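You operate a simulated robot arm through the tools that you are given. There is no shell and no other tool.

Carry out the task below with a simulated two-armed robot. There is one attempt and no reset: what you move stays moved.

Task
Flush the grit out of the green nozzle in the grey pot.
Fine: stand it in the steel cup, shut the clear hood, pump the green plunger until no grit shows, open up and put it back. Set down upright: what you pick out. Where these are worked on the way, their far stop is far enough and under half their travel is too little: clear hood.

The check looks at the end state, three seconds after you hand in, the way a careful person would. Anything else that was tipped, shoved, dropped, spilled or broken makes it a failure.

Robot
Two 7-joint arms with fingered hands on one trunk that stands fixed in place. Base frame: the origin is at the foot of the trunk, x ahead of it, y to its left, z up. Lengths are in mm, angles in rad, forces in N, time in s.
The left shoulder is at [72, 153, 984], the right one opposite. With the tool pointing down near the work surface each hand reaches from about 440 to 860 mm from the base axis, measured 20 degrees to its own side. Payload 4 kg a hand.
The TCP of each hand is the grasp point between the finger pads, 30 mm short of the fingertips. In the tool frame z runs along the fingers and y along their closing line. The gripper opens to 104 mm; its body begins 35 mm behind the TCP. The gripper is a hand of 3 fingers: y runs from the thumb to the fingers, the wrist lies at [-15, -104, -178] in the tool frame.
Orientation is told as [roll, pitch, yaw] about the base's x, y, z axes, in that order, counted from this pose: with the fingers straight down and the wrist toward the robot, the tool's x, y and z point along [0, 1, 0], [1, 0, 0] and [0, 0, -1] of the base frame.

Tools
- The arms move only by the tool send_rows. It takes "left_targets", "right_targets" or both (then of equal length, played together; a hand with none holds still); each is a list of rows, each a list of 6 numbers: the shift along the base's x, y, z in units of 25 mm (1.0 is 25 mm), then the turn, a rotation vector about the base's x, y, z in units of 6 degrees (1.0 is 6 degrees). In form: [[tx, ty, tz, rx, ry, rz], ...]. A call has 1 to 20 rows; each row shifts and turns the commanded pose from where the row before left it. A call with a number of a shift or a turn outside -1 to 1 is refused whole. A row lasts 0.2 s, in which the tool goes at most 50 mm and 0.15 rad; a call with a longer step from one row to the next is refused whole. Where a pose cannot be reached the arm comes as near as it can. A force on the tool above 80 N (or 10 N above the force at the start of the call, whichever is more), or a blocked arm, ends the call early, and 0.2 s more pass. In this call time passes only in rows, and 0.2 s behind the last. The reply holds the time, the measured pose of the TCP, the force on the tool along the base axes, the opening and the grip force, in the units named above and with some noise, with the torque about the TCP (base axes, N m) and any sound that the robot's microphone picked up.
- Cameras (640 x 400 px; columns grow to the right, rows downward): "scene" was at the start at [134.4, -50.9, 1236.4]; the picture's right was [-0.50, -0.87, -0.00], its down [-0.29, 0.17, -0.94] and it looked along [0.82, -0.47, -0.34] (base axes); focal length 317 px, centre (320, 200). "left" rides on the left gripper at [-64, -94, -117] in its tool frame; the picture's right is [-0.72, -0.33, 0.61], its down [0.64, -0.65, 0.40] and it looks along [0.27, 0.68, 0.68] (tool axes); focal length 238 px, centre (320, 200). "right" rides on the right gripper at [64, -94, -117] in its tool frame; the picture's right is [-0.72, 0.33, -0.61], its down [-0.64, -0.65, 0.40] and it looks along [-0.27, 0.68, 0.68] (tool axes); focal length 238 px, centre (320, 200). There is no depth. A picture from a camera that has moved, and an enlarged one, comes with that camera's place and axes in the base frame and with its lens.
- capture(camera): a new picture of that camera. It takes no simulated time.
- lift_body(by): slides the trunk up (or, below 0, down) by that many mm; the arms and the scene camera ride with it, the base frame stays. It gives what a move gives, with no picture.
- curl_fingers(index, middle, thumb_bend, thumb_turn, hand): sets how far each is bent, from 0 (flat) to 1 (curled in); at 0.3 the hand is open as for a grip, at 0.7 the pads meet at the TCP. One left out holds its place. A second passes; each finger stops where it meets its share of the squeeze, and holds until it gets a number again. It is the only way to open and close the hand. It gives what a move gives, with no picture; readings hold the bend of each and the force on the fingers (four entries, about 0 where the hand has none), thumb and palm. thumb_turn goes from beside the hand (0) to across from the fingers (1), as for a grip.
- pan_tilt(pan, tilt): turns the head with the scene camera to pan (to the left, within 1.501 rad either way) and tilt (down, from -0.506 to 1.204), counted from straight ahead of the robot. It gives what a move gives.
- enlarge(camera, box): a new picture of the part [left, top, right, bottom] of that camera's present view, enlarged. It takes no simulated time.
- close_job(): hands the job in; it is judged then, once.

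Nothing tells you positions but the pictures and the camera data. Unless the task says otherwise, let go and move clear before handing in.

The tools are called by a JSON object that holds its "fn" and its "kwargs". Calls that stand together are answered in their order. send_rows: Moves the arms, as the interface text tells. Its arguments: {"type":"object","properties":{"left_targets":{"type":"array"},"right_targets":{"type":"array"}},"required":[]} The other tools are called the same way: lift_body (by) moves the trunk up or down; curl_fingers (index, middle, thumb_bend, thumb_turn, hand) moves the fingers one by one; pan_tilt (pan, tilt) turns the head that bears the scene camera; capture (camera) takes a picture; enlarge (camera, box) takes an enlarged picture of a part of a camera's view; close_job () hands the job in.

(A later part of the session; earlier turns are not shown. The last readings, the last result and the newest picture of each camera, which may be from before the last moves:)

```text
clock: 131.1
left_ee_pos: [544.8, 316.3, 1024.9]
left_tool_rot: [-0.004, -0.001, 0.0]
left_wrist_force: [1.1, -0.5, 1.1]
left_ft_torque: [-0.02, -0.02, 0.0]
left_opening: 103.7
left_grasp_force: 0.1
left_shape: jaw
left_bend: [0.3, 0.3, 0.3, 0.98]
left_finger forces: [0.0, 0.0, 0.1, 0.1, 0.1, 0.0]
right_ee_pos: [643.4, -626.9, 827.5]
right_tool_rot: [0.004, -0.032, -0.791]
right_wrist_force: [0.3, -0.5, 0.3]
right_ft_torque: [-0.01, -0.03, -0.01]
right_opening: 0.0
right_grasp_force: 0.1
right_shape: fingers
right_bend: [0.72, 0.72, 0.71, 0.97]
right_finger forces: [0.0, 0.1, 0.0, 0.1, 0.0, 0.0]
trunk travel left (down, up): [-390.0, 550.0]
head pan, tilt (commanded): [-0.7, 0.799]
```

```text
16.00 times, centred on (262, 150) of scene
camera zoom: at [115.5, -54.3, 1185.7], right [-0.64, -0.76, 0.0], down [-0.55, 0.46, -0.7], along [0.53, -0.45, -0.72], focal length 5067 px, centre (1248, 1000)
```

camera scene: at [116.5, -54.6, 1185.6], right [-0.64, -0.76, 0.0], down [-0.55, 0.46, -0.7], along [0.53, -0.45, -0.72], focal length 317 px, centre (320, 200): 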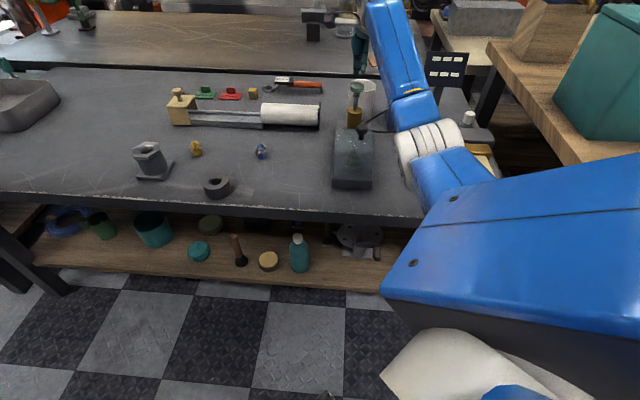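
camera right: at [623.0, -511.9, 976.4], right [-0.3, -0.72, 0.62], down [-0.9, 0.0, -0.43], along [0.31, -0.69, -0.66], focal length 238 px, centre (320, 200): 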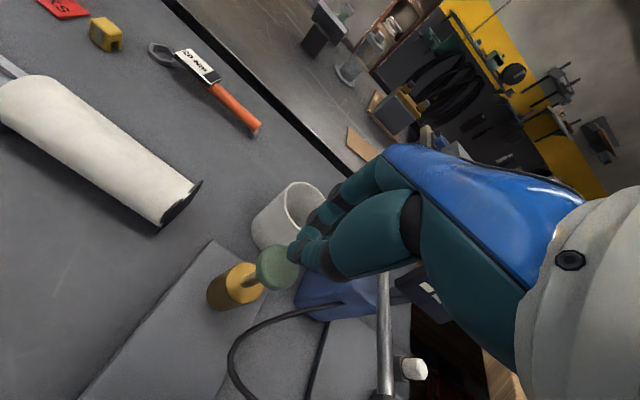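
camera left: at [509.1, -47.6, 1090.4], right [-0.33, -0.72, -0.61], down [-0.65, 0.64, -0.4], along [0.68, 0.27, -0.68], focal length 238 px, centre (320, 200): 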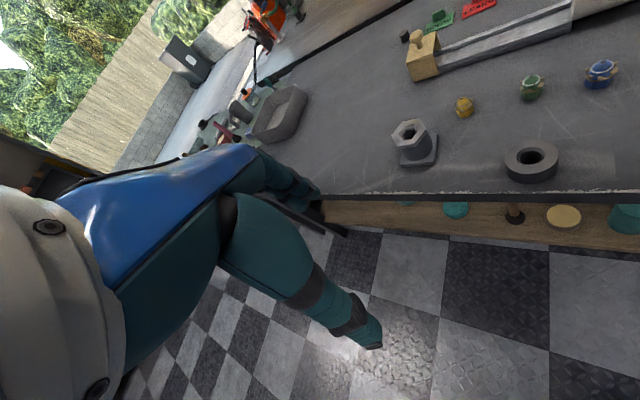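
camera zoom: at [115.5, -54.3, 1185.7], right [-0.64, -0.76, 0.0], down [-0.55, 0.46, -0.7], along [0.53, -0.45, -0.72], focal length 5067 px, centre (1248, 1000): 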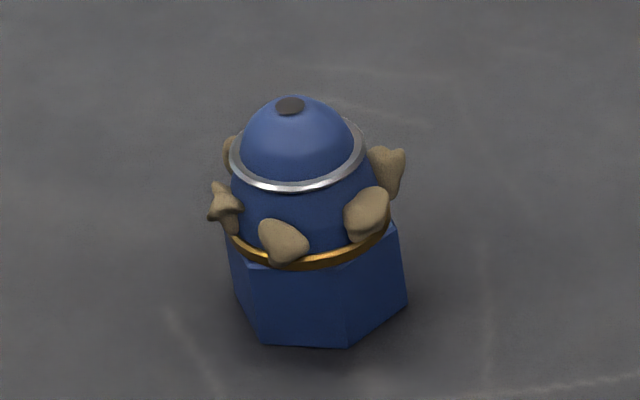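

The zoom through the hood works: a few grit lumps are still on the green nozzle. More strokes.

{"fn": "send_rows", "kwargs": {"right_targets": [[0, 0, -0.6, 0, 0, 0], [0, 0, -0.6, 0, 0, 0], [0, 0, 0.6, 0, 0, 0], [0, 0, 0.6, 0, 0, 0], [0, 0, -0.6, 0, 0, 0], [0, 0, -0.6, 0, 0, 0], [0, 0, 0.6, 0, 0, 0], [0, 0, 0.6, 0, 0, 0], [0, 0, -0.6, 0, 0, 0], [0, 0, -0.6, 0, 0, 0], [0, 0, 0.6, 0, 0, 0], [0, 0, 0.6, 0, 0, 0]]}}

{"fn": "enlarge", "kwargs": {"camera": "scene", "box": [336, 146, 360, 170]}}

{"fn": "enlarge", "kwargs": {"camera": "right", "box": [200, 190, 360, 320]}}

```text
clock: 133.7
left_ee_pos: [544.9, 316.7, 1023.5]
left_tool_rot: [0.0, 0.001, 0.001]
left_wrist_force: [-1.5, -0.9, 0.0]
left_ft_torque: [0.0, -0.01, 0.02]
left_opening: 103.9
left_grasp_force: 0.0
left_shape: jaw
left_bend: [0.3, 0.3, 0.3, 0.98]
left_finger forces: [0.1, 0.0, 0.1, 0.0, 0.0, 0.0]
right_ee_pos: [645.2, -626.4, 827.0]
right_tool_rot: [0.006, -0.033, -0.792]
right_wrist_force: [-0.1, -0.1, 1.4]
right_ft_torque: [0.01, -0.05, -0.02]
right_opening: 0.0
right_grasp_force: 0.0
right_shape: fingers
right_bend: [0.72, 0.72, 0.71, 0.97]
right_finger forces: [0.1, 0.0, 0.0, 0.1, 0.1, 0.0]
trunk travel left (down, up): [-390.0, 550.0]
head pan, tilt (commanded): [-0.7, 0.799]
```

```text
16.00 times, centred on (348, 158) of scene
camera zoom: at [115.3, -54.6, 1185.8], right [-0.64, -0.76, 0.0], down [-0.55, 0.46, -0.7], along [0.53, -0.45, -0.72], focal length 5067 px, centre (-128, 872)
```

zoom: 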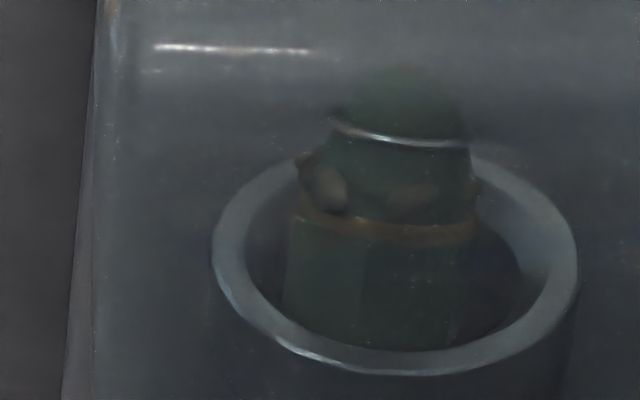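

```text
3.08 times, centred on (280, 255) of right
camera zoom: at [620.4, -511.5, 940.5], right [-0.3, -0.72, 0.62], down [-0.9, 0.0, -0.43], along [0.31, -0.69, -0.66], focal length 733 px, centre (443, 31)
```

zoom: 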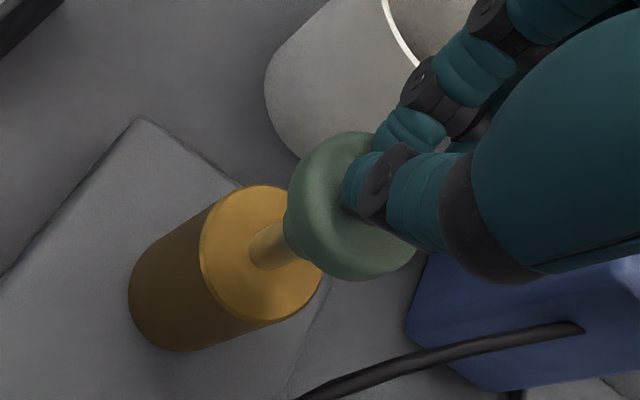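

The grit looks much the same, so I'll do one slow, full stroke and watch what happens at the bottom.

{"fn": "send_rows", "kwargs": {"right_targets": [[0, 0, -0.3, 0, 0, 0], [0, 0, -0.3, 0, 0, 0], [0, 0, -0.2, 0, 0, 0]]}}

{"fn": "enlarge", "kwargs": {"camera": "scene", "box": [320, 110, 380, 190]}}

{"fn": "send_rows", "kwargs": {"right_targets": [[0, 0, -0.3, 0, 0, 0], [0, 0, -0.3, 0, 0, 0], [0, 0, 0, 0, 0, 0]]}}

{"fn": "enlarge", "kwargs": {"camera": "scene", "box": [320, 110, 380, 190]}}

{"fn": "enlarge", "kwargs": {"camera": "scene", "box": [336, 146, 360, 170]}}

```text
clock: 134.5
left_ee_pos: [544.7, 317.3, 1024.5]
left_tool_rot: [0.002, -0.001, 0.0]
left_wrist_force: [0.2, 0.1, 0.0]
left_ft_torque: [-0.02, -0.01, 0.03]
left_opening: 104.0
left_grasp_force: 0.0
left_shape: jaw
left_bend: [0.3, 0.3, 0.3, 0.98]
left_finger forces: [0.1, 0.1, 0.0, 0.0, 0.1, 0.0]
right_ee_pos: [644.9, -624.5, 806.8]
right_tool_rot: [0.002, -0.032, -0.792]
right_wrist_force: [0.4, 0.4, 1.2]
right_ft_torque: [0.03, -0.02, -0.03]
right_opening: 0.0
right_grasp_force: 0.0
right_shape: fingers
right_bend: [0.72, 0.72, 0.71, 0.97]
right_finger forces: [0.1, 0.0, 0.1, 0.0, 0.0, 0.1]
trunk travel left (down, up): [-390.0, 550.0]
head pan, tilt (commanded): [-0.7, 0.799]
```

```text
5.00 times, centred on (350, 150) of scene
camera zoom: at [115.9, -54.2, 1185.8], right [-0.64, -0.76, 0.0], down [-0.55, 0.46, -0.7], along [0.53, -0.45, -0.72], focal length 1584 px, centre (170, 450)
```

zoom: 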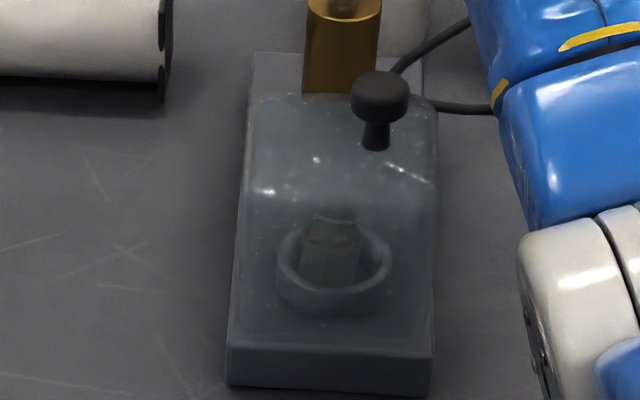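

```text
clock: 135.3
left_ee_pos: [541.0, 320.8, 1024.8]
left_tool_rot: [-0.004, -0.005, 0.0]
left_wrist_force: [-0.4, -0.6, -0.3]
left_ft_torque: [0.01, 0.01, -0.02]
left_opening: 103.9
left_grasp_force: 0.0
left_shape: jaw
left_bend: [0.3, 0.3, 0.3, 0.98]
left_finger forces: [0.0, 0.0, 0.1, 0.0, 0.0, 0.0]
right_ee_pos: [642.9, -621.5, 801.2]
right_tool_rot: [0.005, -0.047, -0.79]
right_wrist_force: [-2.6, -0.2, 28.1]
right_ft_torque: [0.28, -0.03, 0.05]
right_opening: 0.0
right_grasp_force: 15.4
right_shape: fingers
right_bend: [0.72, 0.72, 0.73, 0.98]
right_finger forces: [0.0, 0.1, 0.1, 0.0, 30.4, 0.0]
trunk travel left (down, up): [-390.0, 550.0]
head pan, tilt (commanded): [-0.7, 0.799]
```

```text
5.00 times, centred on (350, 150) of scene
camera zoom: at [109.6, -48.0, 1187.1], right [-0.64, -0.76, 0.0], down [-0.55, 0.46, -0.7], along [0.54, -0.45, -0.71], focal length 1584 px, centre (170, 450)
```

zoom: 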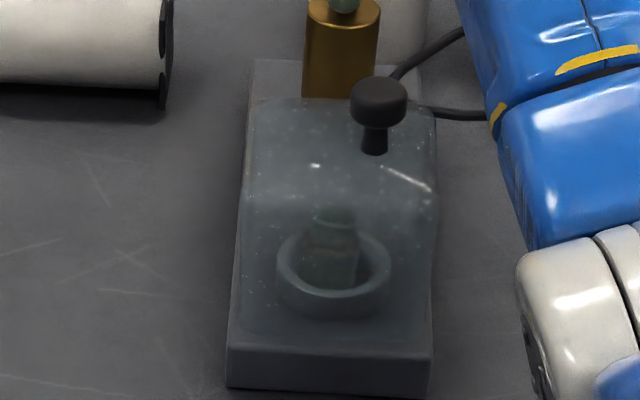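

```text
16.00 times, centred on (348, 158) of scene
camera zoom: at [109.6, -48.0, 1187.1], right [-0.64, -0.76, 0.0], down [-0.55, 0.46, -0.7], along [0.54, -0.45, -0.71], focal length 5067 px, centre (-128, 872)
```

zoom: 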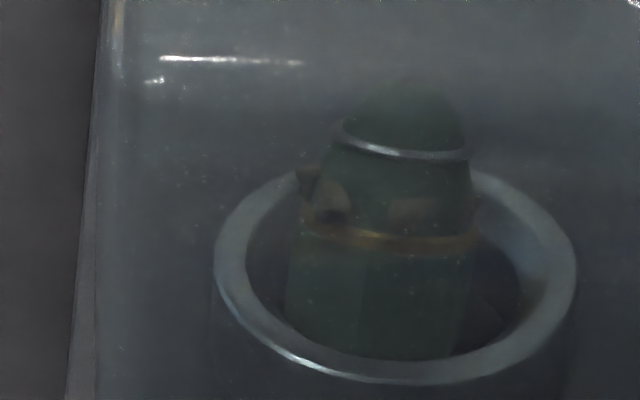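

The stroke bottoms at TCP≈801; the fast strokes may have been too shallow to count fully. I'll do slower, deeper strokes with a dwell, checking the grit after each pair.

{"fn": "send_rows", "kwargs": {"right_targets": [[0, 0, 0.7, 0, 0, 0], [0, 0, 0.7, 0, 0, 0], [0, 0, 0, 0, 0, 0]]}}

{"fn": "enlarge", "kwargs": {"camera": "scene", "box": [336, 146, 360, 170]}}

{"fn": "send_rows", "kwargs": {"right_targets": [[0, 0, -0.6, 0, 0, 0], [0, 0, -0.6, 0, 0, 0], [0, 0, -0.15, 0, 0, 0], [0, 0, 0, 0, 0, 0], [0, 0, 0.7, 0, 0, 0], [0, 0, 0.65, 0, 0, 0], [0, 0, 0, 0, 0, 0], [0, 0, -0.6, 0, 0, 0], [0, 0, -0.6, 0, 0, 0], [0, 0, -0.15, 0, 0, 0], [0, 0, 0, 0, 0, 0], [0, 0, 0.7, 0, 0, 0], [0, 0, 0.65, 0, 0, 0], [0, 0, 0, 0, 0, 0]]}}

{"fn": "enlarge", "kwargs": {"camera": "scene", "box": [336, 146, 360, 170]}}

```text
clock: 136.1
left_ee_pos: [544.8, 318.3, 1023.4]
left_tool_rot: [-0.003, 0.002, 0.0]
left_wrist_force: [0.4, -0.1, -0.3]
left_ft_torque: [-0.04, 0.0, 0.02]
left_opening: 104.0
left_grasp_force: 0.0
left_shape: jaw
left_bend: [0.3, 0.3, 0.3, 0.98]
left_finger forces: [0.0, 0.1, 0.0, 0.0, 0.1, 0.1]
right_ee_pos: [644.9, -624.7, 826.8]
right_tool_rot: [0.002, -0.032, -0.789]
right_wrist_force: [-0.4, -0.4, 0.5]
right_ft_torque: [-0.01, 0.0, 0.0]
right_opening: 0.3
right_grasp_force: 0.0
right_shape: fingers
right_bend: [0.72, 0.72, 0.71, 0.97]
right_finger forces: [0.1, 0.0, 0.0, 0.0, 0.0, 0.0]
trunk travel left (down, up): [-390.0, 550.0]
head pan, tilt (commanded): [-0.7, 0.799]
```

```text
16.00 times, centred on (348, 158) of scene
camera zoom: at [115.9, -52.8, 1185.7], right [-0.64, -0.77, 0.0], down [-0.55, 0.46, -0.7], along [0.53, -0.45, -0.72], focal length 5067 px, centre (-128, 872)
```

zoom: 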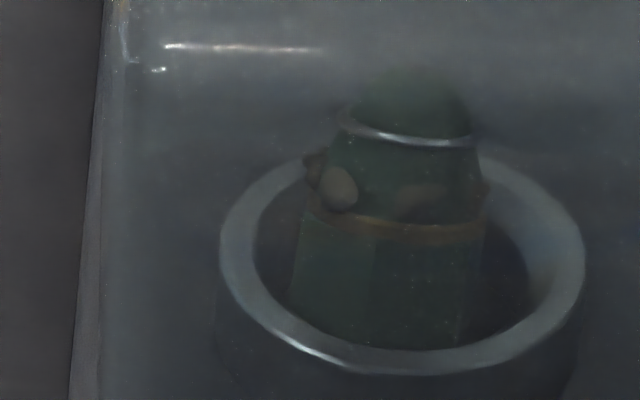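

```text
clock: 139.1
left_ee_pos: [544.9, 317.3, 1023.9]
left_tool_rot: [-0.002, 0.001, 0.002]
left_wrist_force: [0.3, 0.2, -0.1]
left_ft_torque: [0.01, -0.01, -0.02]
left_opening: 103.8
left_grasp_force: 0.1
left_shape: jaw
left_bend: [0.3, 0.3, 0.3, 0.98]
left_finger forces: [0.0, 0.0, 0.1, 0.0, 0.0, 0.0]
right_ee_pos: [643.9, -623.5, 827.4]
right_tool_rot: [0.002, -0.032, -0.79]
right_wrist_force: [-0.9, 0.5, 0.2]
right_ft_torque: [-0.02, 0.02, -0.02]
right_opening: 0.0
right_grasp_force: 0.0
right_shape: fingers
right_bend: [0.72, 0.72, 0.71, 0.97]
right_finger forces: [0.0, 0.0, 0.0, 0.1, 0.0, 0.0]
trunk travel left (down, up): [-390.0, 550.0]
head pan, tilt (commanded): [-0.7, 0.799]
```

```text
16.00 times, centred on (348, 158) of scene
camera zoom: at [116.1, -52.8, 1185.7], right [-0.64, -0.77, 0.0], down [-0.55, 0.46, -0.7], along [0.53, -0.45, -0.72], focal length 5067 px, centre (-128, 872)
```

zoom: 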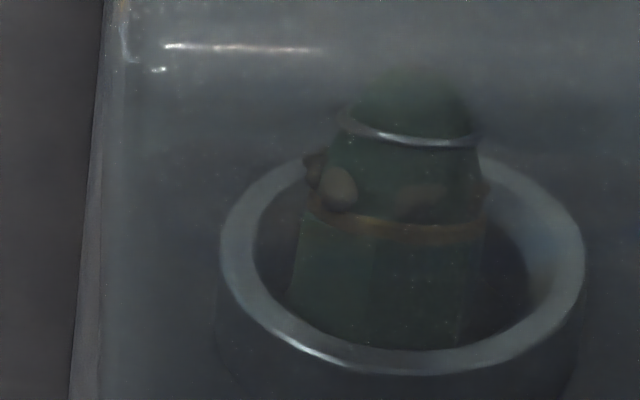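

The grit hasn't visibly changed, so I need to understand the stroke. I'll press to the bottom and capture immediately, then release and capture immediately to see the plunger's return.

{"fn": "send_rows", "kwargs": {"right_targets": [[0, 0, -0.5, 0, 0, 0], [0, 0, -0.5, 0, 0, 0]]}}

{"fn": "enlarge", "kwargs": {"camera": "scene", "box": [310, 70, 410, 200]}}

{"fn": "enlarge", "kwargs": {"camera": "right", "box": [200, 190, 360, 320]}}

{"fn": "send_rows", "kwargs": {"right_targets": [[0, 0, 1, 0, 0, 0]]}}

{"fn": "enlarge", "kwargs": {"camera": "right", "box": [200, 190, 360, 320]}}

{"fn": "enlarge", "kwargs": {"camera": "scene", "box": [310, 70, 410, 200]}}

```text
clock: 139.7
left_ee_pos: [543.6, 317.5, 1023.8]
left_tool_rot: [-0.001, -0.001, -0.002]
left_wrist_force: [0.1, 0.1, -0.4]
left_ft_torque: [0.0, -0.01, -0.02]
left_opening: 103.5
left_grasp_force: 0.1
left_shape: jaw
left_bend: [0.3, 0.3, 0.3, 0.98]
left_finger forces: [0.0, 0.0, 0.1, 0.0, 0.0, 0.0]
right_ee_pos: [644.7, -624.5, 804.9]
right_tool_rot: [0.004, -0.037, -0.792]
right_wrist_force: [0.7, -0.6, 5.3]
right_ft_torque: [0.06, -0.03, 0.0]
right_opening: 0.1
right_grasp_force: 3.8
right_shape: fingers
right_bend: [0.72, 0.72, 0.72, 0.97]
right_finger forces: [0.1, 0.1, 0.1, 0.0, 8.2, 0.0]
trunk travel left (down, up): [-390.0, 550.0]
head pan, tilt (commanded): [-0.7, 0.799]
```

```text
3.08 times, centred on (360, 135) of scene
camera zoom: at [114.6, -52.8, 1186.1], right [-0.64, -0.76, 0.0], down [-0.55, 0.46, -0.7], along [0.53, -0.45, -0.72], focal length 974 px, centre (197, 400)
```

zoom: 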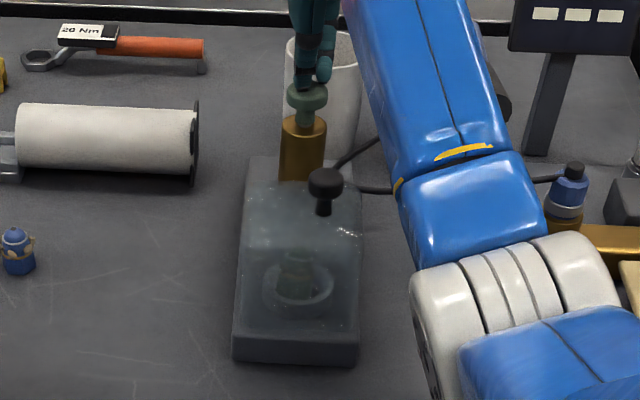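

```text
3.08 times, centred on (280, 255) of right
camera zoom: at [619.7, -510.0, 917.8], right [-0.3, -0.72, 0.62], down [-0.9, 0.0, -0.43], along [0.31, -0.69, -0.65], focal length 733 px, centre (443, 31)
```

zoom: 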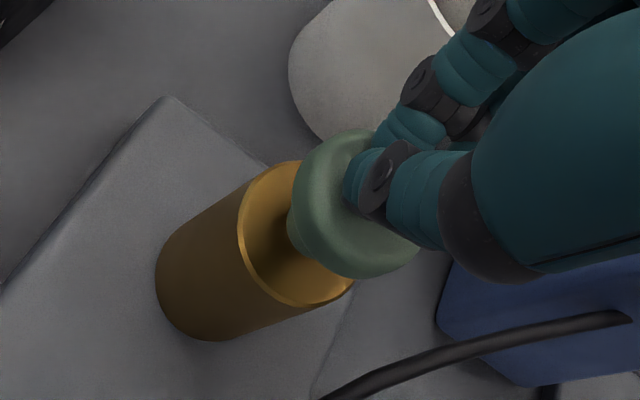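

```text
clock: 140.1
left_ee_pos: [544.1, 316.7, 1025.0]
left_tool_rot: [0.0, 0.0, 0.0]
left_wrist_force: [-0.2, -0.5, 0.0]
left_ft_torque: [0.01, -0.01, 0.01]
left_opening: 103.6
left_grasp_force: 0.1
left_shape: jaw
left_bend: [0.3, 0.3, 0.3, 0.98]
left_finger forces: [0.0, 0.1, 0.0, 0.0, 0.1, 0.0]
right_ee_pos: [644.1, -625.0, 826.7]
right_tool_rot: [0.004, -0.031, -0.791]
right_wrist_force: [-0.1, -0.3, 0.3]
right_ft_torque: [0.01, 0.0, -0.02]
right_opening: 0.0
right_grasp_force: 0.0
right_shape: fingers
right_bend: [0.72, 0.72, 0.71, 0.97]
right_finger forces: [0.0, 0.0, 0.0, 0.0, 0.0, 0.1]
trunk travel left (down, up): [-390.0, 550.0]
head pan, tilt (commanded): [-0.7, 0.799]
```

```text
3.08 times, centred on (280, 255) of right
camera zoom: at [620.0, -510.9, 940.4], right [-0.3, -0.73, 0.62], down [-0.9, 0.0, -0.43], along [0.31, -0.69, -0.66], focal length 733 px, centre (443, 31)
```

zoom: 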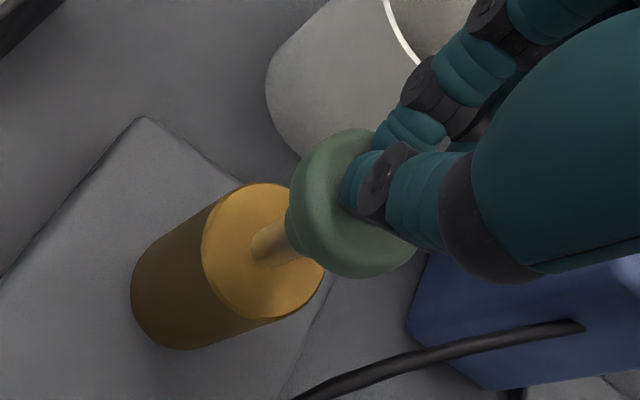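

```text
3.08 times, centred on (360, 135) of scene
camera zoom: at [115.7, -54.5, 1185.7], right [-0.64, -0.76, 0.0], down [-0.55, 0.46, -0.7], along [0.53, -0.45, -0.72], focal length 974 px, centre (197, 400)
```

zoom: 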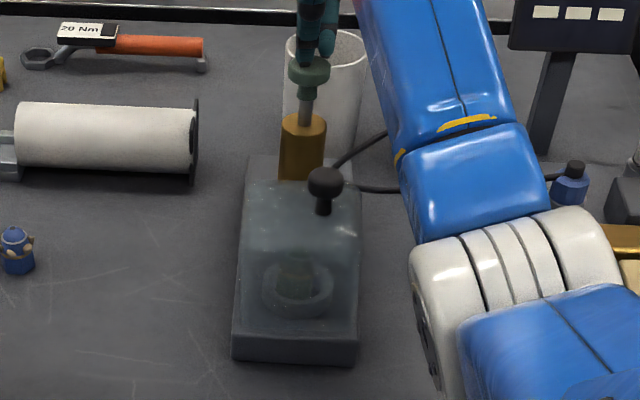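

Only the first stroke sprayed, and my hand may be stopping the plunger from returning fully (1.6 N at "first contact"). I'll rise well clear between strokes so it can refill.

{"fn": "send_rows", "kwargs": {"right_targets": [[0, 0, 0.6, 0, 0, 0], [0, 0, 0.4, 0, 0, 0], [0, 0, 0, 0, 0, 0]]}}

{"fn": "enlarge", "kwargs": {"camera": "scene", "box": [310, 70, 410, 200]}}

{"fn": "send_rows", "kwargs": {"right_targets": [[0, 0, -0.5, 0, 0, 0], [0, 0, -0.5, 0, 0, 0], [0, 0, -0.35, 0, 0, 0], [0, 0, -0.35, 0, 0, 0], [0, 0, -0.3, 0, 0, 0]]}}

{"fn": "enlarge", "kwargs": {"camera": "scene", "box": [310, 70, 410, 200]}}

```text
clock: 140.9
left_ee_pos: [545.1, 318.0, 1024.0]
left_tool_rot: [0.0, 0.001, 0.0]
left_wrist_force: [0.4, 0.0, 0.2]
left_ft_torque: [0.01, -0.01, 0.01]
left_opening: 103.7
left_grasp_force: 0.0
left_shape: jaw
left_bend: [0.3, 0.3, 0.3, 0.98]
left_finger forces: [0.0, 0.1, 0.0, 0.0, 0.0, 0.1]
right_ee_pos: [643.9, -624.5, 852.0]
right_tool_rot: [0.003, -0.033, -0.792]
right_wrist_force: [0.0, -0.1, -0.3]
right_ft_torque: [0.03, 0.01, 0.0]
right_opening: 0.0
right_grasp_force: 0.0
right_shape: fingers
right_bend: [0.72, 0.72, 0.71, 0.97]
right_finger forces: [0.0, 0.0, 0.1, 0.0, 0.0, 0.1]
trunk travel left (down, up): [-390.0, 550.0]
head pan, tilt (commanded): [-0.7, 0.799]
```

```text
3.08 times, centred on (360, 135) of scene
camera zoom: at [116.1, -54.5, 1185.7], right [-0.64, -0.76, 0.0], down [-0.55, 0.46, -0.7], along [0.53, -0.45, -0.72], focal length 974 px, centre (197, 400)
```

zoom: 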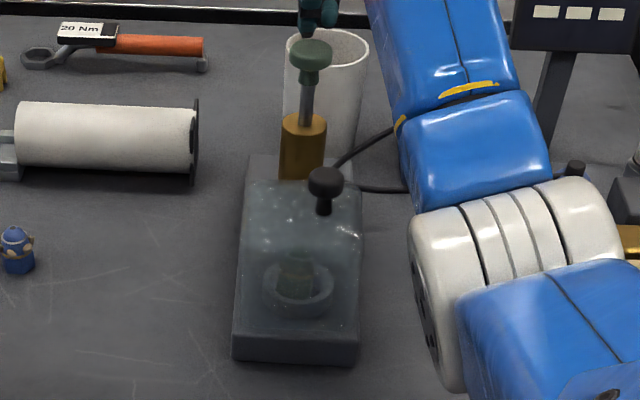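

```text
clock: 142.1
left_ee_pos: [543.9, 317.8, 1025.0]
left_tool_rot: [-0.002, 0.002, 0.001]
left_wrist_force: [0.2, 0.5, 0.7]
left_ft_torque: [0.01, -0.02, 0.0]
left_opening: 103.7
left_grasp_force: 0.0
left_shape: jaw
left_bend: [0.3, 0.3, 0.3, 0.98]
left_finger forces: [0.0, 0.0, 0.0, 0.1, 0.0, 0.0]
right_ee_pos: [643.5, -626.1, 804.4]
right_tool_rot: [0.004, -0.036, -0.791]
right_wrist_force: [-0.5, 0.3, 5.9]
right_ft_torque: [0.07, -0.02, -0.01]
right_opening: 0.0
right_grasp_force: 3.9
right_shape: fingers
right_bend: [0.72, 0.72, 0.72, 0.97]
right_finger forces: [0.0, 0.0, 0.0, 0.1, 8.3, 0.0]
trunk travel left (down, up): [-390.0, 550.0]
head pan, tilt (commanded): [-0.7, 0.799]
```

```text
3.08 times, centred on (360, 135) of scene
camera zoom: at [114.5, -52.8, 1186.1], right [-0.64, -0.76, 0.0], down [-0.55, 0.46, -0.7], along [0.53, -0.45, -0.72], focal length 974 px, centre (197, 400)
```

zoom: 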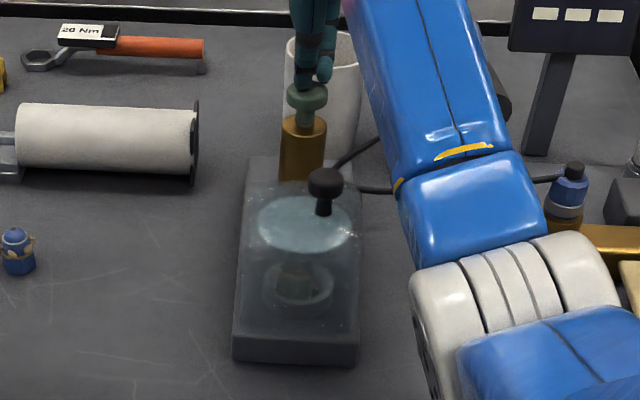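

Confirmed: with a full return the spray fires again. Each stroke now goes fully up (clear of the cap) and fully down.

{"fn": "send_rows", "kwargs": {"right_targets": [[0, 0, 0.7, 0, 0, 0], [0, 0, 0.7, 0, 0, 0], [0, 0, 0.6, 0, 0, 0], [0, 0, 0, 0, 0, 0]]}}

{"fn": "enlarge", "kwargs": {"camera": "scene", "box": [336, 146, 360, 170]}}

{"fn": "send_rows", "kwargs": {"right_targets": [[0, 0, -0.7, 0, 0, 0], [0, 0, -0.7, 0, 0, 0], [0, 0, -0.6, 0, 0, 0], [0, 0, 0, 0, 0, 0], [0, 0, 0.7, 0, 0, 0], [0, 0, 0.7, 0, 0, 0], [0, 0, 0.6, 0, 0, 0], [0, 0, 0, 0, 0, 0]]}}

{"fn": "enlarge", "kwargs": {"camera": "scene", "box": [336, 146, 360, 170]}}

```text
clock: 143.1
left_ee_pos: [543.8, 316.5, 1023.6]
left_tool_rot: [0.0, -0.001, -0.001]
left_wrist_force: [0.4, -0.1, 0.1]
left_ft_torque: [-0.02, -0.02, 0.0]
left_opening: 103.7
left_grasp_force: 0.1
left_shape: jaw
left_bend: [0.3, 0.3, 0.3, 0.98]
left_finger forces: [0.0, 0.0, 0.0, 0.0, 0.0, 0.1]
right_ee_pos: [644.9, -625.3, 851.9]
right_tool_rot: [0.002, -0.034, -0.789]
right_wrist_force: [-0.2, 0.5, 0.0]
right_ft_torque: [0.01, 0.05, 0.01]
right_opening: 0.0
right_grasp_force: 0.0
right_shape: fingers
right_bend: [0.72, 0.72, 0.71, 0.97]
right_finger forces: [0.0, 0.0, 0.0, 0.1, 0.0, 0.0]
trunk travel left (down, up): [-390.0, 550.0]
head pan, tilt (commanded): [-0.7, 0.799]
```

```text
16.00 times, centred on (348, 158) of scene
camera zoom: at [116.0, -54.6, 1185.7], right [-0.64, -0.76, 0.0], down [-0.55, 0.46, -0.7], along [0.53, -0.45, -0.72], focal length 5067 px, centre (-128, 872)
```

zoom: 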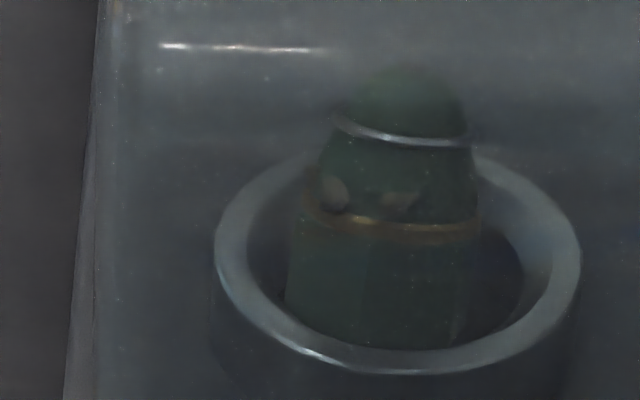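

```text
clock: 144.9
left_ee_pos: [545.1, 316.0, 1024.6]
left_tool_rot: [0.0, 0.001, 0.0]
left_wrist_force: [-0.2, -0.1, -0.4]
left_ft_torque: [0.0, 0.0, -0.01]
left_opening: 104.0
left_grasp_force: 0.0
left_shape: jaw
left_bend: [0.3, 0.3, 0.3, 0.98]
left_finger forces: [0.1, 0.0, 0.0, 0.1, 0.1, 0.0]
right_ee_pos: [645.4, -626.0, 852.1]
right_tool_rot: [0.002, -0.032, -0.789]
right_wrist_force: [0.6, -0.6, 0.0]
right_ft_torque: [0.02, -0.04, 0.01]
right_opening: 0.1
right_grasp_force: 0.0
right_shape: fingers
right_bend: [0.72, 0.72, 0.71, 0.97]
right_finger forces: [0.0, 0.0, 0.1, 0.1, 0.1, 0.1]
trunk travel left (down, up): [-390.0, 550.0]
head pan, tilt (commanded): [-0.7, 0.799]
```

```text
16.00 times, centred on (348, 158) of scene
camera zoom: at [116.1, -54.6, 1185.7], right [-0.64, -0.76, 0.0], down [-0.55, 0.46, -0.7], along [0.53, -0.45, -0.72], focal length 5067 px, centre (-128, 872)
```

zoom: 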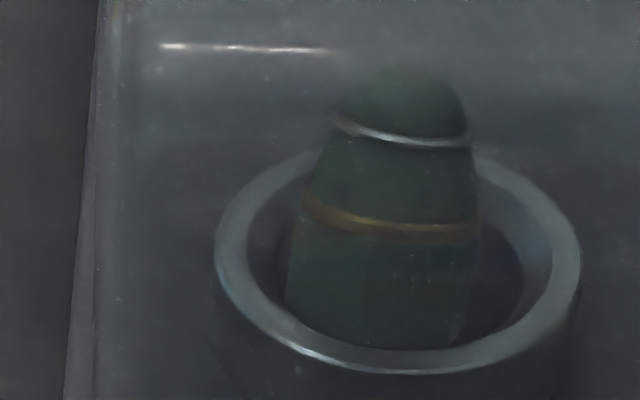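

After three full strokes no grit shows on the visible side. I'll move the hand back over the hood, check the nozzle from the hand camera, and locate the knob for opening.

{"fn": "send_rows", "kwargs": {"right_targets": [[-0.3, 0.5, 0.4, 0, 0, 0], [-0.8, 0.8, 0.3, 0, 0, 0], [-0.8, 0.8, 0, 0, 0, 0], [-0.8, 0.8, 0, 0, 0, 0], [-0.8, 0.8, 0, 0, 0, 0], [-0.8, 0.8, 0, 0, 0, 0]]}}

{"fn": "curl_fingers", "kwargs": {"hand": "right", "index": 0.5, "middle": 0.5, "thumb_bend": 0.5}}

{"fn": "capture", "kwargs": {"camera": "right"}}

{"fn": "enlarge", "kwargs": {"camera": "scene", "box": [310, 90, 390, 200]}}

```text
clock: 146.3
left_ee_pos: [545.0, 316.8, 1023.1]
left_tool_rot: [-0.002, 0.0, -0.001]
left_wrist_force: [0.3, 0.5, 0.6]
left_ft_torque: [-0.01, 0.0, -0.01]
left_opening: 103.9
left_grasp_force: 0.1
left_shape: jaw
left_bend: [0.3, 0.3, 0.3, 0.98]
left_finger forces: [0.0, 0.0, 0.0, 0.1, 0.1, 0.0]
right_ee_pos: [535.2, -512.9, 871.4]
right_tool_rot: [0.006, -0.034, -0.791]
right_wrist_force: [0.0, 0.6, -0.1]
right_ft_torque: [0.01, 0.01, -0.01]
right_opening: 0.0
right_grasp_force: 0.0
right_shape: fingers
right_bend: [0.72, 0.72, 0.71, 0.97]
right_finger forces: [0.1, 0.0, 0.1, 0.1, 0.0, 0.0]
trunk travel left (down, up): [-390.0, 550.0]
head pan, tilt (commanded): [-0.7, 0.799]
```

```text
clock: 147.3
left_ee_pos: [543.8, 315.9, 1023.7]
left_tool_rot: [-0.002, 0.001, 0.0]
left_wrist_force: [-1.0, 0.0, -0.1]
left_ft_torque: [-0.04, 0.0, 0.03]
left_opening: 103.6
left_grasp_force: 0.0
left_shape: jaw
left_bend: [0.3, 0.3, 0.3, 0.98]
left_finger forces: [0.0, 0.0, 0.0, 0.1, 0.0, 0.1]
right_ee_pos: [536.3, -512.2, 871.0]
right_tool_rot: [0.003, -0.032, -0.792]
right_wrist_force: [0.3, 0.1, -0.6]
right_ft_torque: [0.02, -0.02, -0.01]
right_opening: 51.6
right_grasp_force: 0.1
right_shape: fingers
right_bend: [0.5, 0.5, 0.5, 0.97]
right_finger forces: [0.1, 0.0, 0.1, 0.0, 0.1, 0.0]
trunk travel left (down, up): [-390.0, 550.0]
head pan, tilt (commanded): [-0.7, 0.799]
```

```text
taken
camera right: at [512.6, -398.1, 983.9], right [-0.3, -0.72, 0.62], down [-0.9, 0.0, -0.43], along [0.31, -0.69, -0.66], focal length 238 px, centre (320, 200)
```

right: 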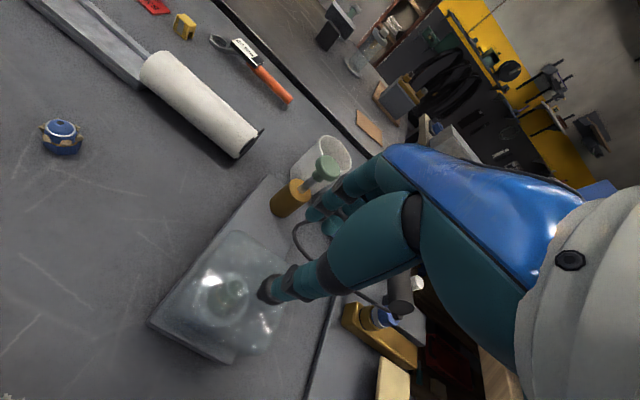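

```text
3.64 times, centred on (350, 145) of scene
camera zoom: at [115.7, -54.1, 1185.8], right [-0.64, -0.76, 0.0], down [-0.55, 0.46, -0.7], along [0.53, -0.45, -0.72], focal length 1152 px, centre (211, 400)
```

zoom: 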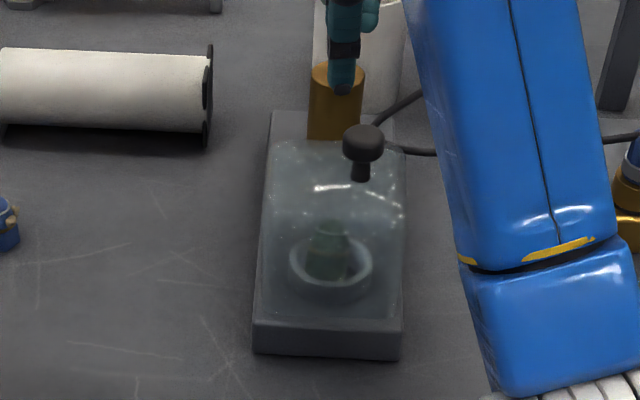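

{"fn": "enlarge", "kwargs": {"camera": "right", "box": [205, 260, 255, 325]}}

{"fn": "enlarge", "kwargs": {"camera": "right", "box": [200, 220, 340, 350]}}

{"fn": "enlarge", "kwargs": {"camera": "scene", "box": [336, 146, 360, 170]}}

```text
6.15 times, centred on (230, 292) of right
camera zoom: at [512.6, -398.1, 983.9], right [-0.3, -0.72, 0.62], down [-0.9, 0.0, -0.43], along [0.31, -0.69, -0.66], focal length 1467 px, centre (874, -369)
```

zoom: 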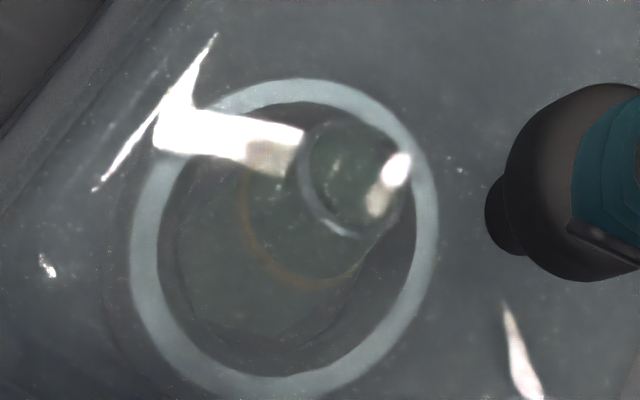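

```text
3.08 times, centred on (270, 285) of right
camera zoom: at [512.6, -398.1, 983.9], right [-0.3, -0.72, 0.62], down [-0.9, 0.0, -0.43], along [0.31, -0.69, -0.66], focal length 733 px, centre (474, -62)
```

zoom: 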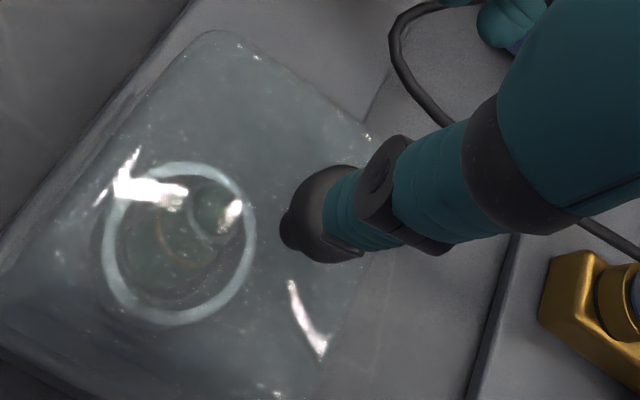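

```text
16.00 times, centred on (348, 158) of scene
camera zoom: at [115.7, -54.1, 1185.8], right [-0.64, -0.76, 0.0], down [-0.55, 0.46, -0.7], along [0.53, -0.45, -0.72], focal length 5067 px, centre (-128, 872)
```

zoom: 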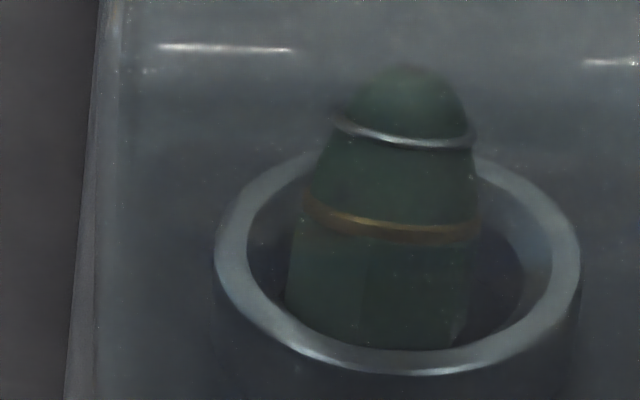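

No grit visible from this side either; the nozzle is clean. From both views the closed knob is at ≈(519, -510, 790), giving a hinge at z≈675 and radius ≈127. I'll align above the knob and descend around it.

{"fn": "send_rows", "kwargs": {"right_targets": [[-0.7, 0.08, 0, 0, 0, 0], [0, 0, -0.8, 0, 0, 0]]}}

{"fn": "enlarge", "kwargs": {"camera": "right", "box": [200, 150, 380, 330]}}

{"fn": "enlarge", "kwargs": {"camera": "scene", "box": [300, 70, 400, 180]}}

```text
clock: 147.9
left_ee_pos: [545.1, 316.1, 1023.8]
left_tool_rot: [0.0, 0.001, 0.002]
left_wrist_force: [-0.9, -0.3, -0.5]
left_ft_torque: [-0.01, 0.04, 0.01]
left_opening: 103.8
left_grasp_force: 0.0
left_shape: jaw
left_bend: [0.3, 0.3, 0.3, 0.98]
left_finger forces: [0.0, 0.0, 0.0, 0.1, 0.1, 0.0]
right_ee_pos: [519.6, -510.9, 849.1]
right_tool_rot: [0.006, -0.031, -0.791]
right_wrist_force: [-0.7, 0.3, -0.4]
right_ft_torque: [0.02, 0.0, 0.01]
right_opening: 51.6
right_grasp_force: 0.1
right_shape: fingers
right_bend: [0.5, 0.5, 0.5, 0.97]
right_finger forces: [0.0, 0.1, 0.0, 0.0, 0.0, 0.0]
trunk travel left (down, up): [-390.0, 550.0]
head pan, tilt (commanded): [-0.7, 0.799]
```

```text
2.22 times, centred on (290, 240) of right
camera zoom: at [495.9, -396.6, 962.3], right [-0.3, -0.73, 0.62], down [-0.9, 0.0, -0.43], along [0.31, -0.69, -0.66], focal length 530 px, centre (387, 111)
```

zoom: 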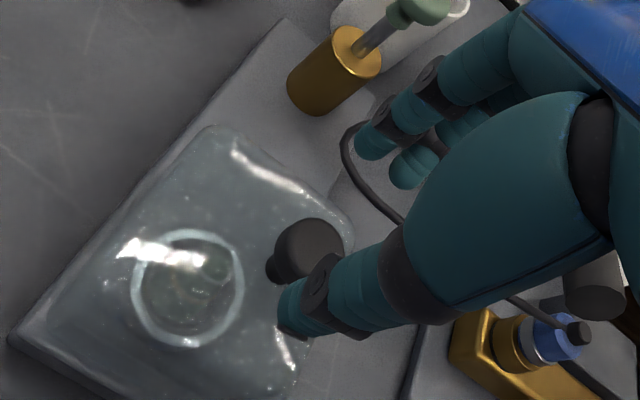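

```text
3.64 times, centred on (350, 125) of scene
camera zoom: at [116.5, -55.1, 1185.6], right [-0.64, -0.77, 0.0], down [-0.55, 0.46, -0.69], along [0.53, -0.45, -0.72], focal length 1152 px, centre (211, 473)
```

zoom: 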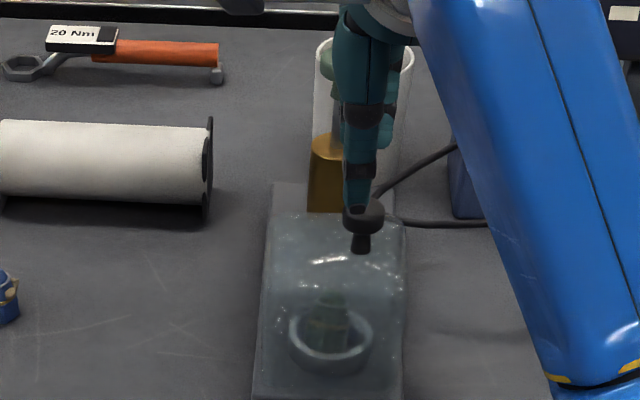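

Aligned over the knob. Descending to straddle it.

{"fn": "send_rows", "kwargs": {"right_targets": [[0, 0, -0.8, 0, 0, 0], [0, 0, -0.8, 0, 0, 0]]}}

{"fn": "enlarge", "kwargs": {"camera": "right", "box": [200, 150, 380, 330]}}

{"fn": "enlarge", "kwargs": {"camera": "scene", "box": [300, 70, 400, 180]}}

```text
clock: 148.5
left_ee_pos: [544.4, 316.5, 1024.0]
left_tool_rot: [0.0, 0.0, 0.0]
left_wrist_force: [-0.2, -0.2, 0.3]
left_ft_torque: [-0.01, 0.0, -0.01]
left_opening: 104.1
left_grasp_force: 0.0
left_shape: jaw
left_bend: [0.3, 0.3, 0.3, 0.98]
left_finger forces: [0.0, 0.0, 0.0, 0.0, 0.0, 0.1]
right_ee_pos: [518.3, -510.8, 808.9]
right_tool_rot: [0.003, -0.033, -0.791]
right_wrist_force: [-0.3, 0.6, -1.2]
right_ft_torque: [-0.01, 0.01, 0.0]
right_opening: 51.7
right_grasp_force: 0.1
right_shape: fingers
right_bend: [0.5, 0.5, 0.5, 0.97]
right_finger forces: [0.0, 0.0, 0.0, 0.0, 0.0, 0.1]
trunk travel left (down, up): [-390.0, 550.0]
head pan, tilt (commanded): [-0.7, 0.799]
```

```text
2.22 times, centred on (290, 240) of right
camera zoom: at [495.1, -396.6, 922.7], right [-0.3, -0.72, 0.62], down [-0.9, 0.0, -0.43], along [0.31, -0.69, -0.66], focal length 530 px, centre (387, 111)
```

zoom: 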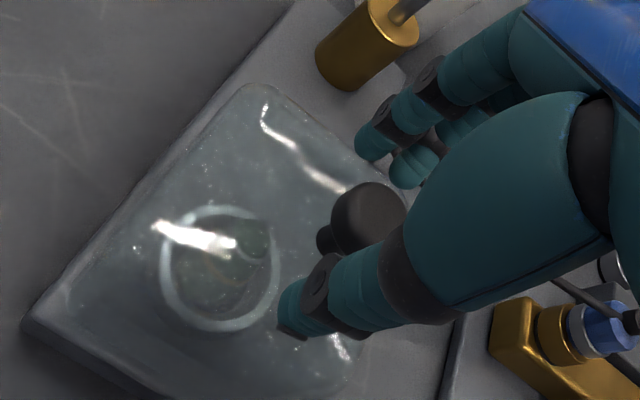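

```text
3.64 times, centred on (350, 125) of scene
camera zoom: at [115.8, -54.4, 1185.8], right [-0.64, -0.76, 0.0], down [-0.55, 0.46, -0.7], along [0.53, -0.45, -0.72], focal length 1152 px, centre (211, 473)
```

zoom: 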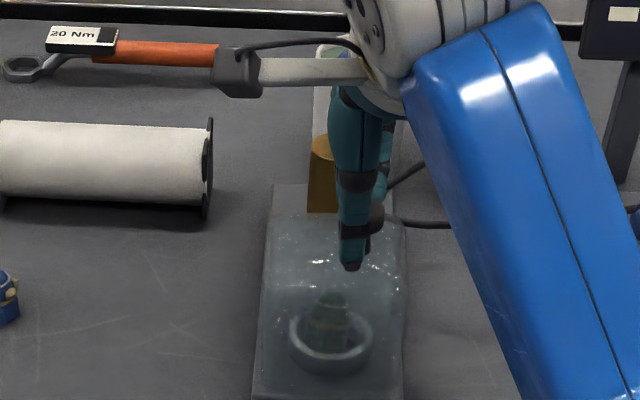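

{"fn": "send_rows", "kwargs": {"right_targets": [[0.02, 0.02, -0.12, 0, 0, 0]]}}

{"fn": "curl_fingers", "kwargs": {"hand": "right", "index": 0.62, "middle": 0.62, "thumb_bend": 0.62}}

{"fn": "curl_fingers", "kwargs": {"hand": "right", "index": 0.72, "middle": 0.72, "thumb_bend": 0.72}}

{"fn": "enlarge", "kwargs": {"camera": "right", "box": [200, 150, 380, 330]}}

```text
clock: 148.9
left_ee_pos: [545.3, 317.0, 1024.2]
left_tool_rot: [-0.002, 0.001, 0.0]
left_wrist_force: [0.7, 0.9, 0.0]
left_ft_torque: [0.01, 0.01, 0.01]
left_opening: 103.6
left_grasp_force: 0.2
left_shape: jaw
left_bend: [0.3, 0.3, 0.3, 0.98]
left_finger forces: [0.0, 0.0, 0.1, 0.1, 0.0, 0.1]
right_ee_pos: [519.7, -510.3, 805.9]
right_tool_rot: [0.003, -0.035, -0.791]
right_wrist_force: [0.1, 0.1, -0.1]
right_ft_torque: [-0.01, -0.01, 0.02]
right_opening: 51.4
right_grasp_force: 0.1
right_shape: fingers
right_bend: [0.5, 0.5, 0.5, 0.97]
right_finger forces: [0.0, 0.0, 0.0, 0.1, 0.0, 0.0]
trunk travel left (down, up): [-390.0, 550.0]
head pan, tilt (commanded): [-0.7, 0.799]
```

```text
clock: 149.9
left_ee_pos: [544.6, 316.1, 1023.7]
left_tool_rot: [0.002, -0.001, 0.0]
left_wrist_force: [-1.4, -0.5, 0.7]
left_ft_torque: [-0.01, -0.01, 0.0]
left_opening: 103.6
left_grasp_force: 0.0
left_shape: jaw
left_bend: [0.3, 0.3, 0.3, 0.98]
left_finger forces: [0.0, 0.0, 0.0, 0.1, 0.1, 0.0]
right_ee_pos: [519.7, -510.5, 806.8]
right_tool_rot: [0.004, -0.033, -0.791]
right_wrist_force: [0.0, 0.6, -0.4]
right_ft_torque: [-0.04, -0.06, 0.02]
right_opening: 21.6
right_grasp_force: 0.3
right_shape: fingers
right_bend: [0.62, 0.61, 0.62, 0.97]
right_finger forces: [0.1, 0.7, 0.0, 0.0, 0.0, 0.0]
trunk travel left (down, up): [-390.0, 550.0]
head pan, tilt (commanded): [-0.7, 0.799]
```

```text
clock: 150.9
left_ee_pos: [546.0, 314.2, 1022.8]
left_tool_rot: [0.001, 0.002, -0.001]
left_wrist_force: [-0.3, 1.2, 0.6]
left_ft_torque: [0.01, 0.01, -0.01]
left_opening: 104.0
left_grasp_force: 0.0
left_shape: jaw
left_bend: [0.3, 0.3, 0.3, 0.98]
left_finger forces: [0.1, 0.0, 0.1, 0.0, 0.0, 0.0]
right_ee_pos: [520.3, -512.2, 804.1]
right_tool_rot: [0.003, -0.029, -0.79]
right_wrist_force: [8.3, -3.2, -5.5]
right_ft_torque: [-0.03, -0.16, 0.07]
right_opening: 10.9
right_grasp_force: 10.4
right_shape: fingers
right_bend: [0.71, 0.65, 0.67, 0.96]
right_finger forces: [7.1, 7.8, 0.1, 0.0, 5.6, 0.0]
trunk travel left (down, up): [-390.0, 550.0]
head pan, tilt (commanded): [-0.7, 0.799]
```

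```text
2.22 times, centred on (290, 240) of right
camera zoom: at [497.2, -397.5, 918.3], right [-0.3, -0.73, 0.62], down [-0.9, 0.01, -0.43], along [0.31, -0.69, -0.66], focal length 530 px, centre (387, 111)
```

zoom: 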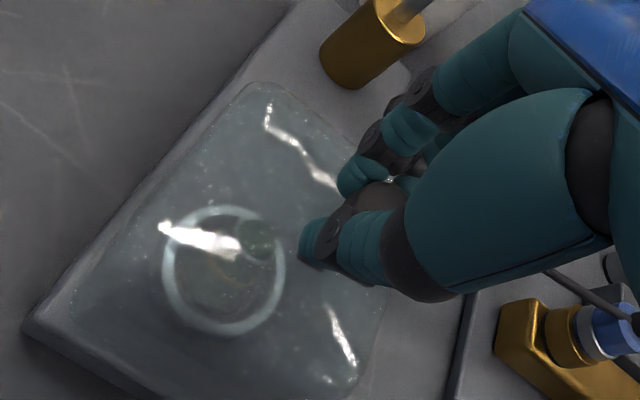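

The grip is lopsided (fingers pushing harder than the thumb). I'll balance it before opening.

{"fn": "curl_fingers", "kwargs": {"hand": "right", "index": 0.68, "middle": 0.68, "thumb_bend": 0.74}}

{"fn": "send_rows", "kwargs": {"right_targets": [[0.05, -0.05, 0.04, 0, 0, 0]]}}

```text
clock: 151.9
left_ee_pos: [545.2, 315.1, 1024.0]
left_tool_rot: [0.0, 0.001, -0.001]
left_wrist_force: [-0.1, 0.6, -0.3]
left_ft_torque: [0.0, 0.01, 0.02]
left_opening: 103.6
left_grasp_force: 0.0
left_shape: jaw
left_bend: [0.3, 0.3, 0.3, 0.98]
left_finger forces: [0.1, 0.0, 0.0, 0.0, 0.1, 0.0]
right_ee_pos: [519.5, -511.0, 806.1]
right_tool_rot: [0.004, -0.031, -0.791]
right_wrist_force: [1.5, 2.4, -6.4]
right_ft_torque: [0.02, -0.04, 0.05]
right_opening: 11.2
right_grasp_force: 6.8
right_shape: fingers
right_bend: [0.65, 0.64, 0.68, 0.96]
right_finger forces: [3.3, 3.1, 0.0, 0.0, 7.3, 0.1]
trunk travel left (down, up): [-390.0, 550.0]
head pan, tilt (commanded): [-0.7, 0.799]
```

```text
clock: 152.3
left_ee_pos: [544.8, 317.5, 1022.5]
left_tool_rot: [-0.001, 0.003, 0.001]
left_wrist_force: [0.5, 0.6, -0.3]
left_ft_torque: [-0.01, 0.0, 0.02]
left_opening: 104.0
left_grasp_force: 0.0
left_shape: jaw
left_bend: [0.3, 0.3, 0.3, 0.98]
left_finger forces: [0.1, 0.0, 0.0, 0.0, 0.0, 0.0]
right_ee_pos: [521.7, -511.4, 806.9]
right_tool_rot: [0.001, -0.03, -0.789]
right_wrist_force: [0.2, 6.7, -9.5]
right_ft_torque: [0.16, -0.02, 0.06]
right_opening: 11.7
right_grasp_force: 7.7
right_shape: fingers
right_bend: [0.65, 0.65, 0.67, 0.96]
right_finger forces: [3.3, 3.1, 0.1, 0.0, 8.7, 0.1]
trunk travel left (down, up): [-390.0, 550.0]
head pan, tilt (commanded): [-0.7, 0.799]
```

Balanced now. Starting the opening arc in small steps.

{"fn": "send_rows", "kwargs": {"right_targets": [[0.351, 0.351, 0.2, 0, 0, 0], [0.362, 0.362, 0.148, 0, 0, 0], [0.37, 0.37, 0.096, 0, 0, 0]]}}

{"fn": "enlarge", "kwargs": {"camera": "right", "box": [200, 150, 420, 370]}}

{"fn": "enlarge", "kwargs": {"camera": "scene", "box": [270, 80, 400, 200]}}

```text
clock: 153.1
left_ee_pos: [544.2, 317.1, 1023.4]
left_tool_rot: [-0.002, 0.001, 0.001]
left_wrist_force: [0.4, -0.5, 0.7]
left_ft_torque: [-0.03, -0.02, -0.02]
left_opening: 103.8
left_grasp_force: 0.1
left_shape: jaw
left_bend: [0.3, 0.3, 0.3, 0.98]
left_finger forces: [0.0, 0.0, 0.0, 0.0, 0.0, 0.1]
right_ee_pos: [548.6, -484.3, 819.3]
right_tool_rot: [0.0, -0.033, -0.793]
right_wrist_force: [-0.9, 1.8, -2.3]
right_ft_torque: [0.03, 0.01, -0.02]
right_opening: 8.6
right_grasp_force: 4.7
right_shape: fingers
right_bend: [0.66, 0.66, 0.69, 0.96]
right_finger forces: [1.0, 3.1, 0.0, 0.0, 5.6, 0.0]
trunk travel left (down, up): [-390.0, 550.0]
head pan, tilt (commanded): [-0.7, 0.799]
```

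```text
1.82 times, centred on (310, 260) of right
camera zoom: at [524.7, -370.2, 932.9], right [-0.3, -0.72, 0.62], down [-0.9, 0.0, -0.43], along [0.31, -0.69, -0.66], focal length 433 px, centre (338, 91)
```

zoom: 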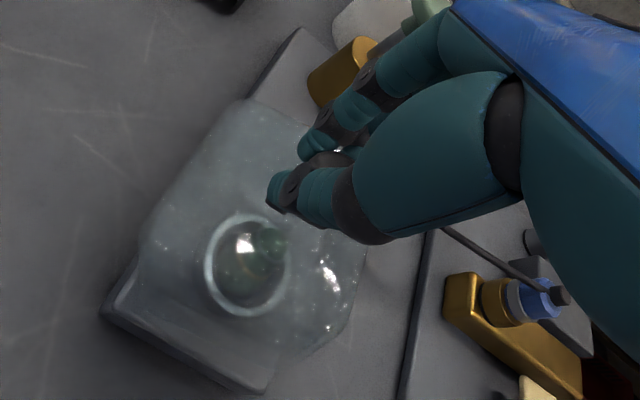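

```text
3.33 times, centred on (335, 140) of scene
camera zoom: at [116.4, -53.9, 1185.7], right [-0.64, -0.76, 0.0], down [-0.55, 0.46, -0.7], along [0.53, -0.45, -0.72], focal length 1056 px, centre (270, 400)
```

zoom: 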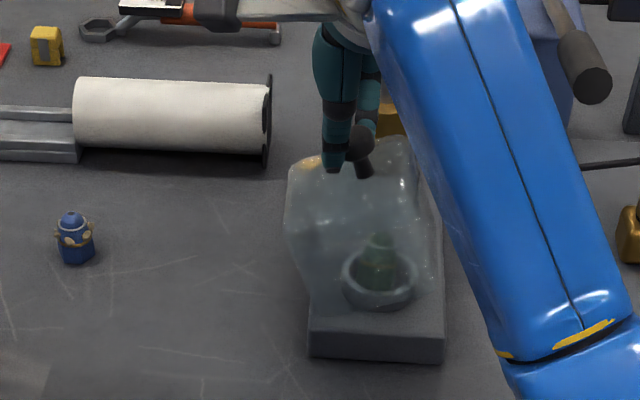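

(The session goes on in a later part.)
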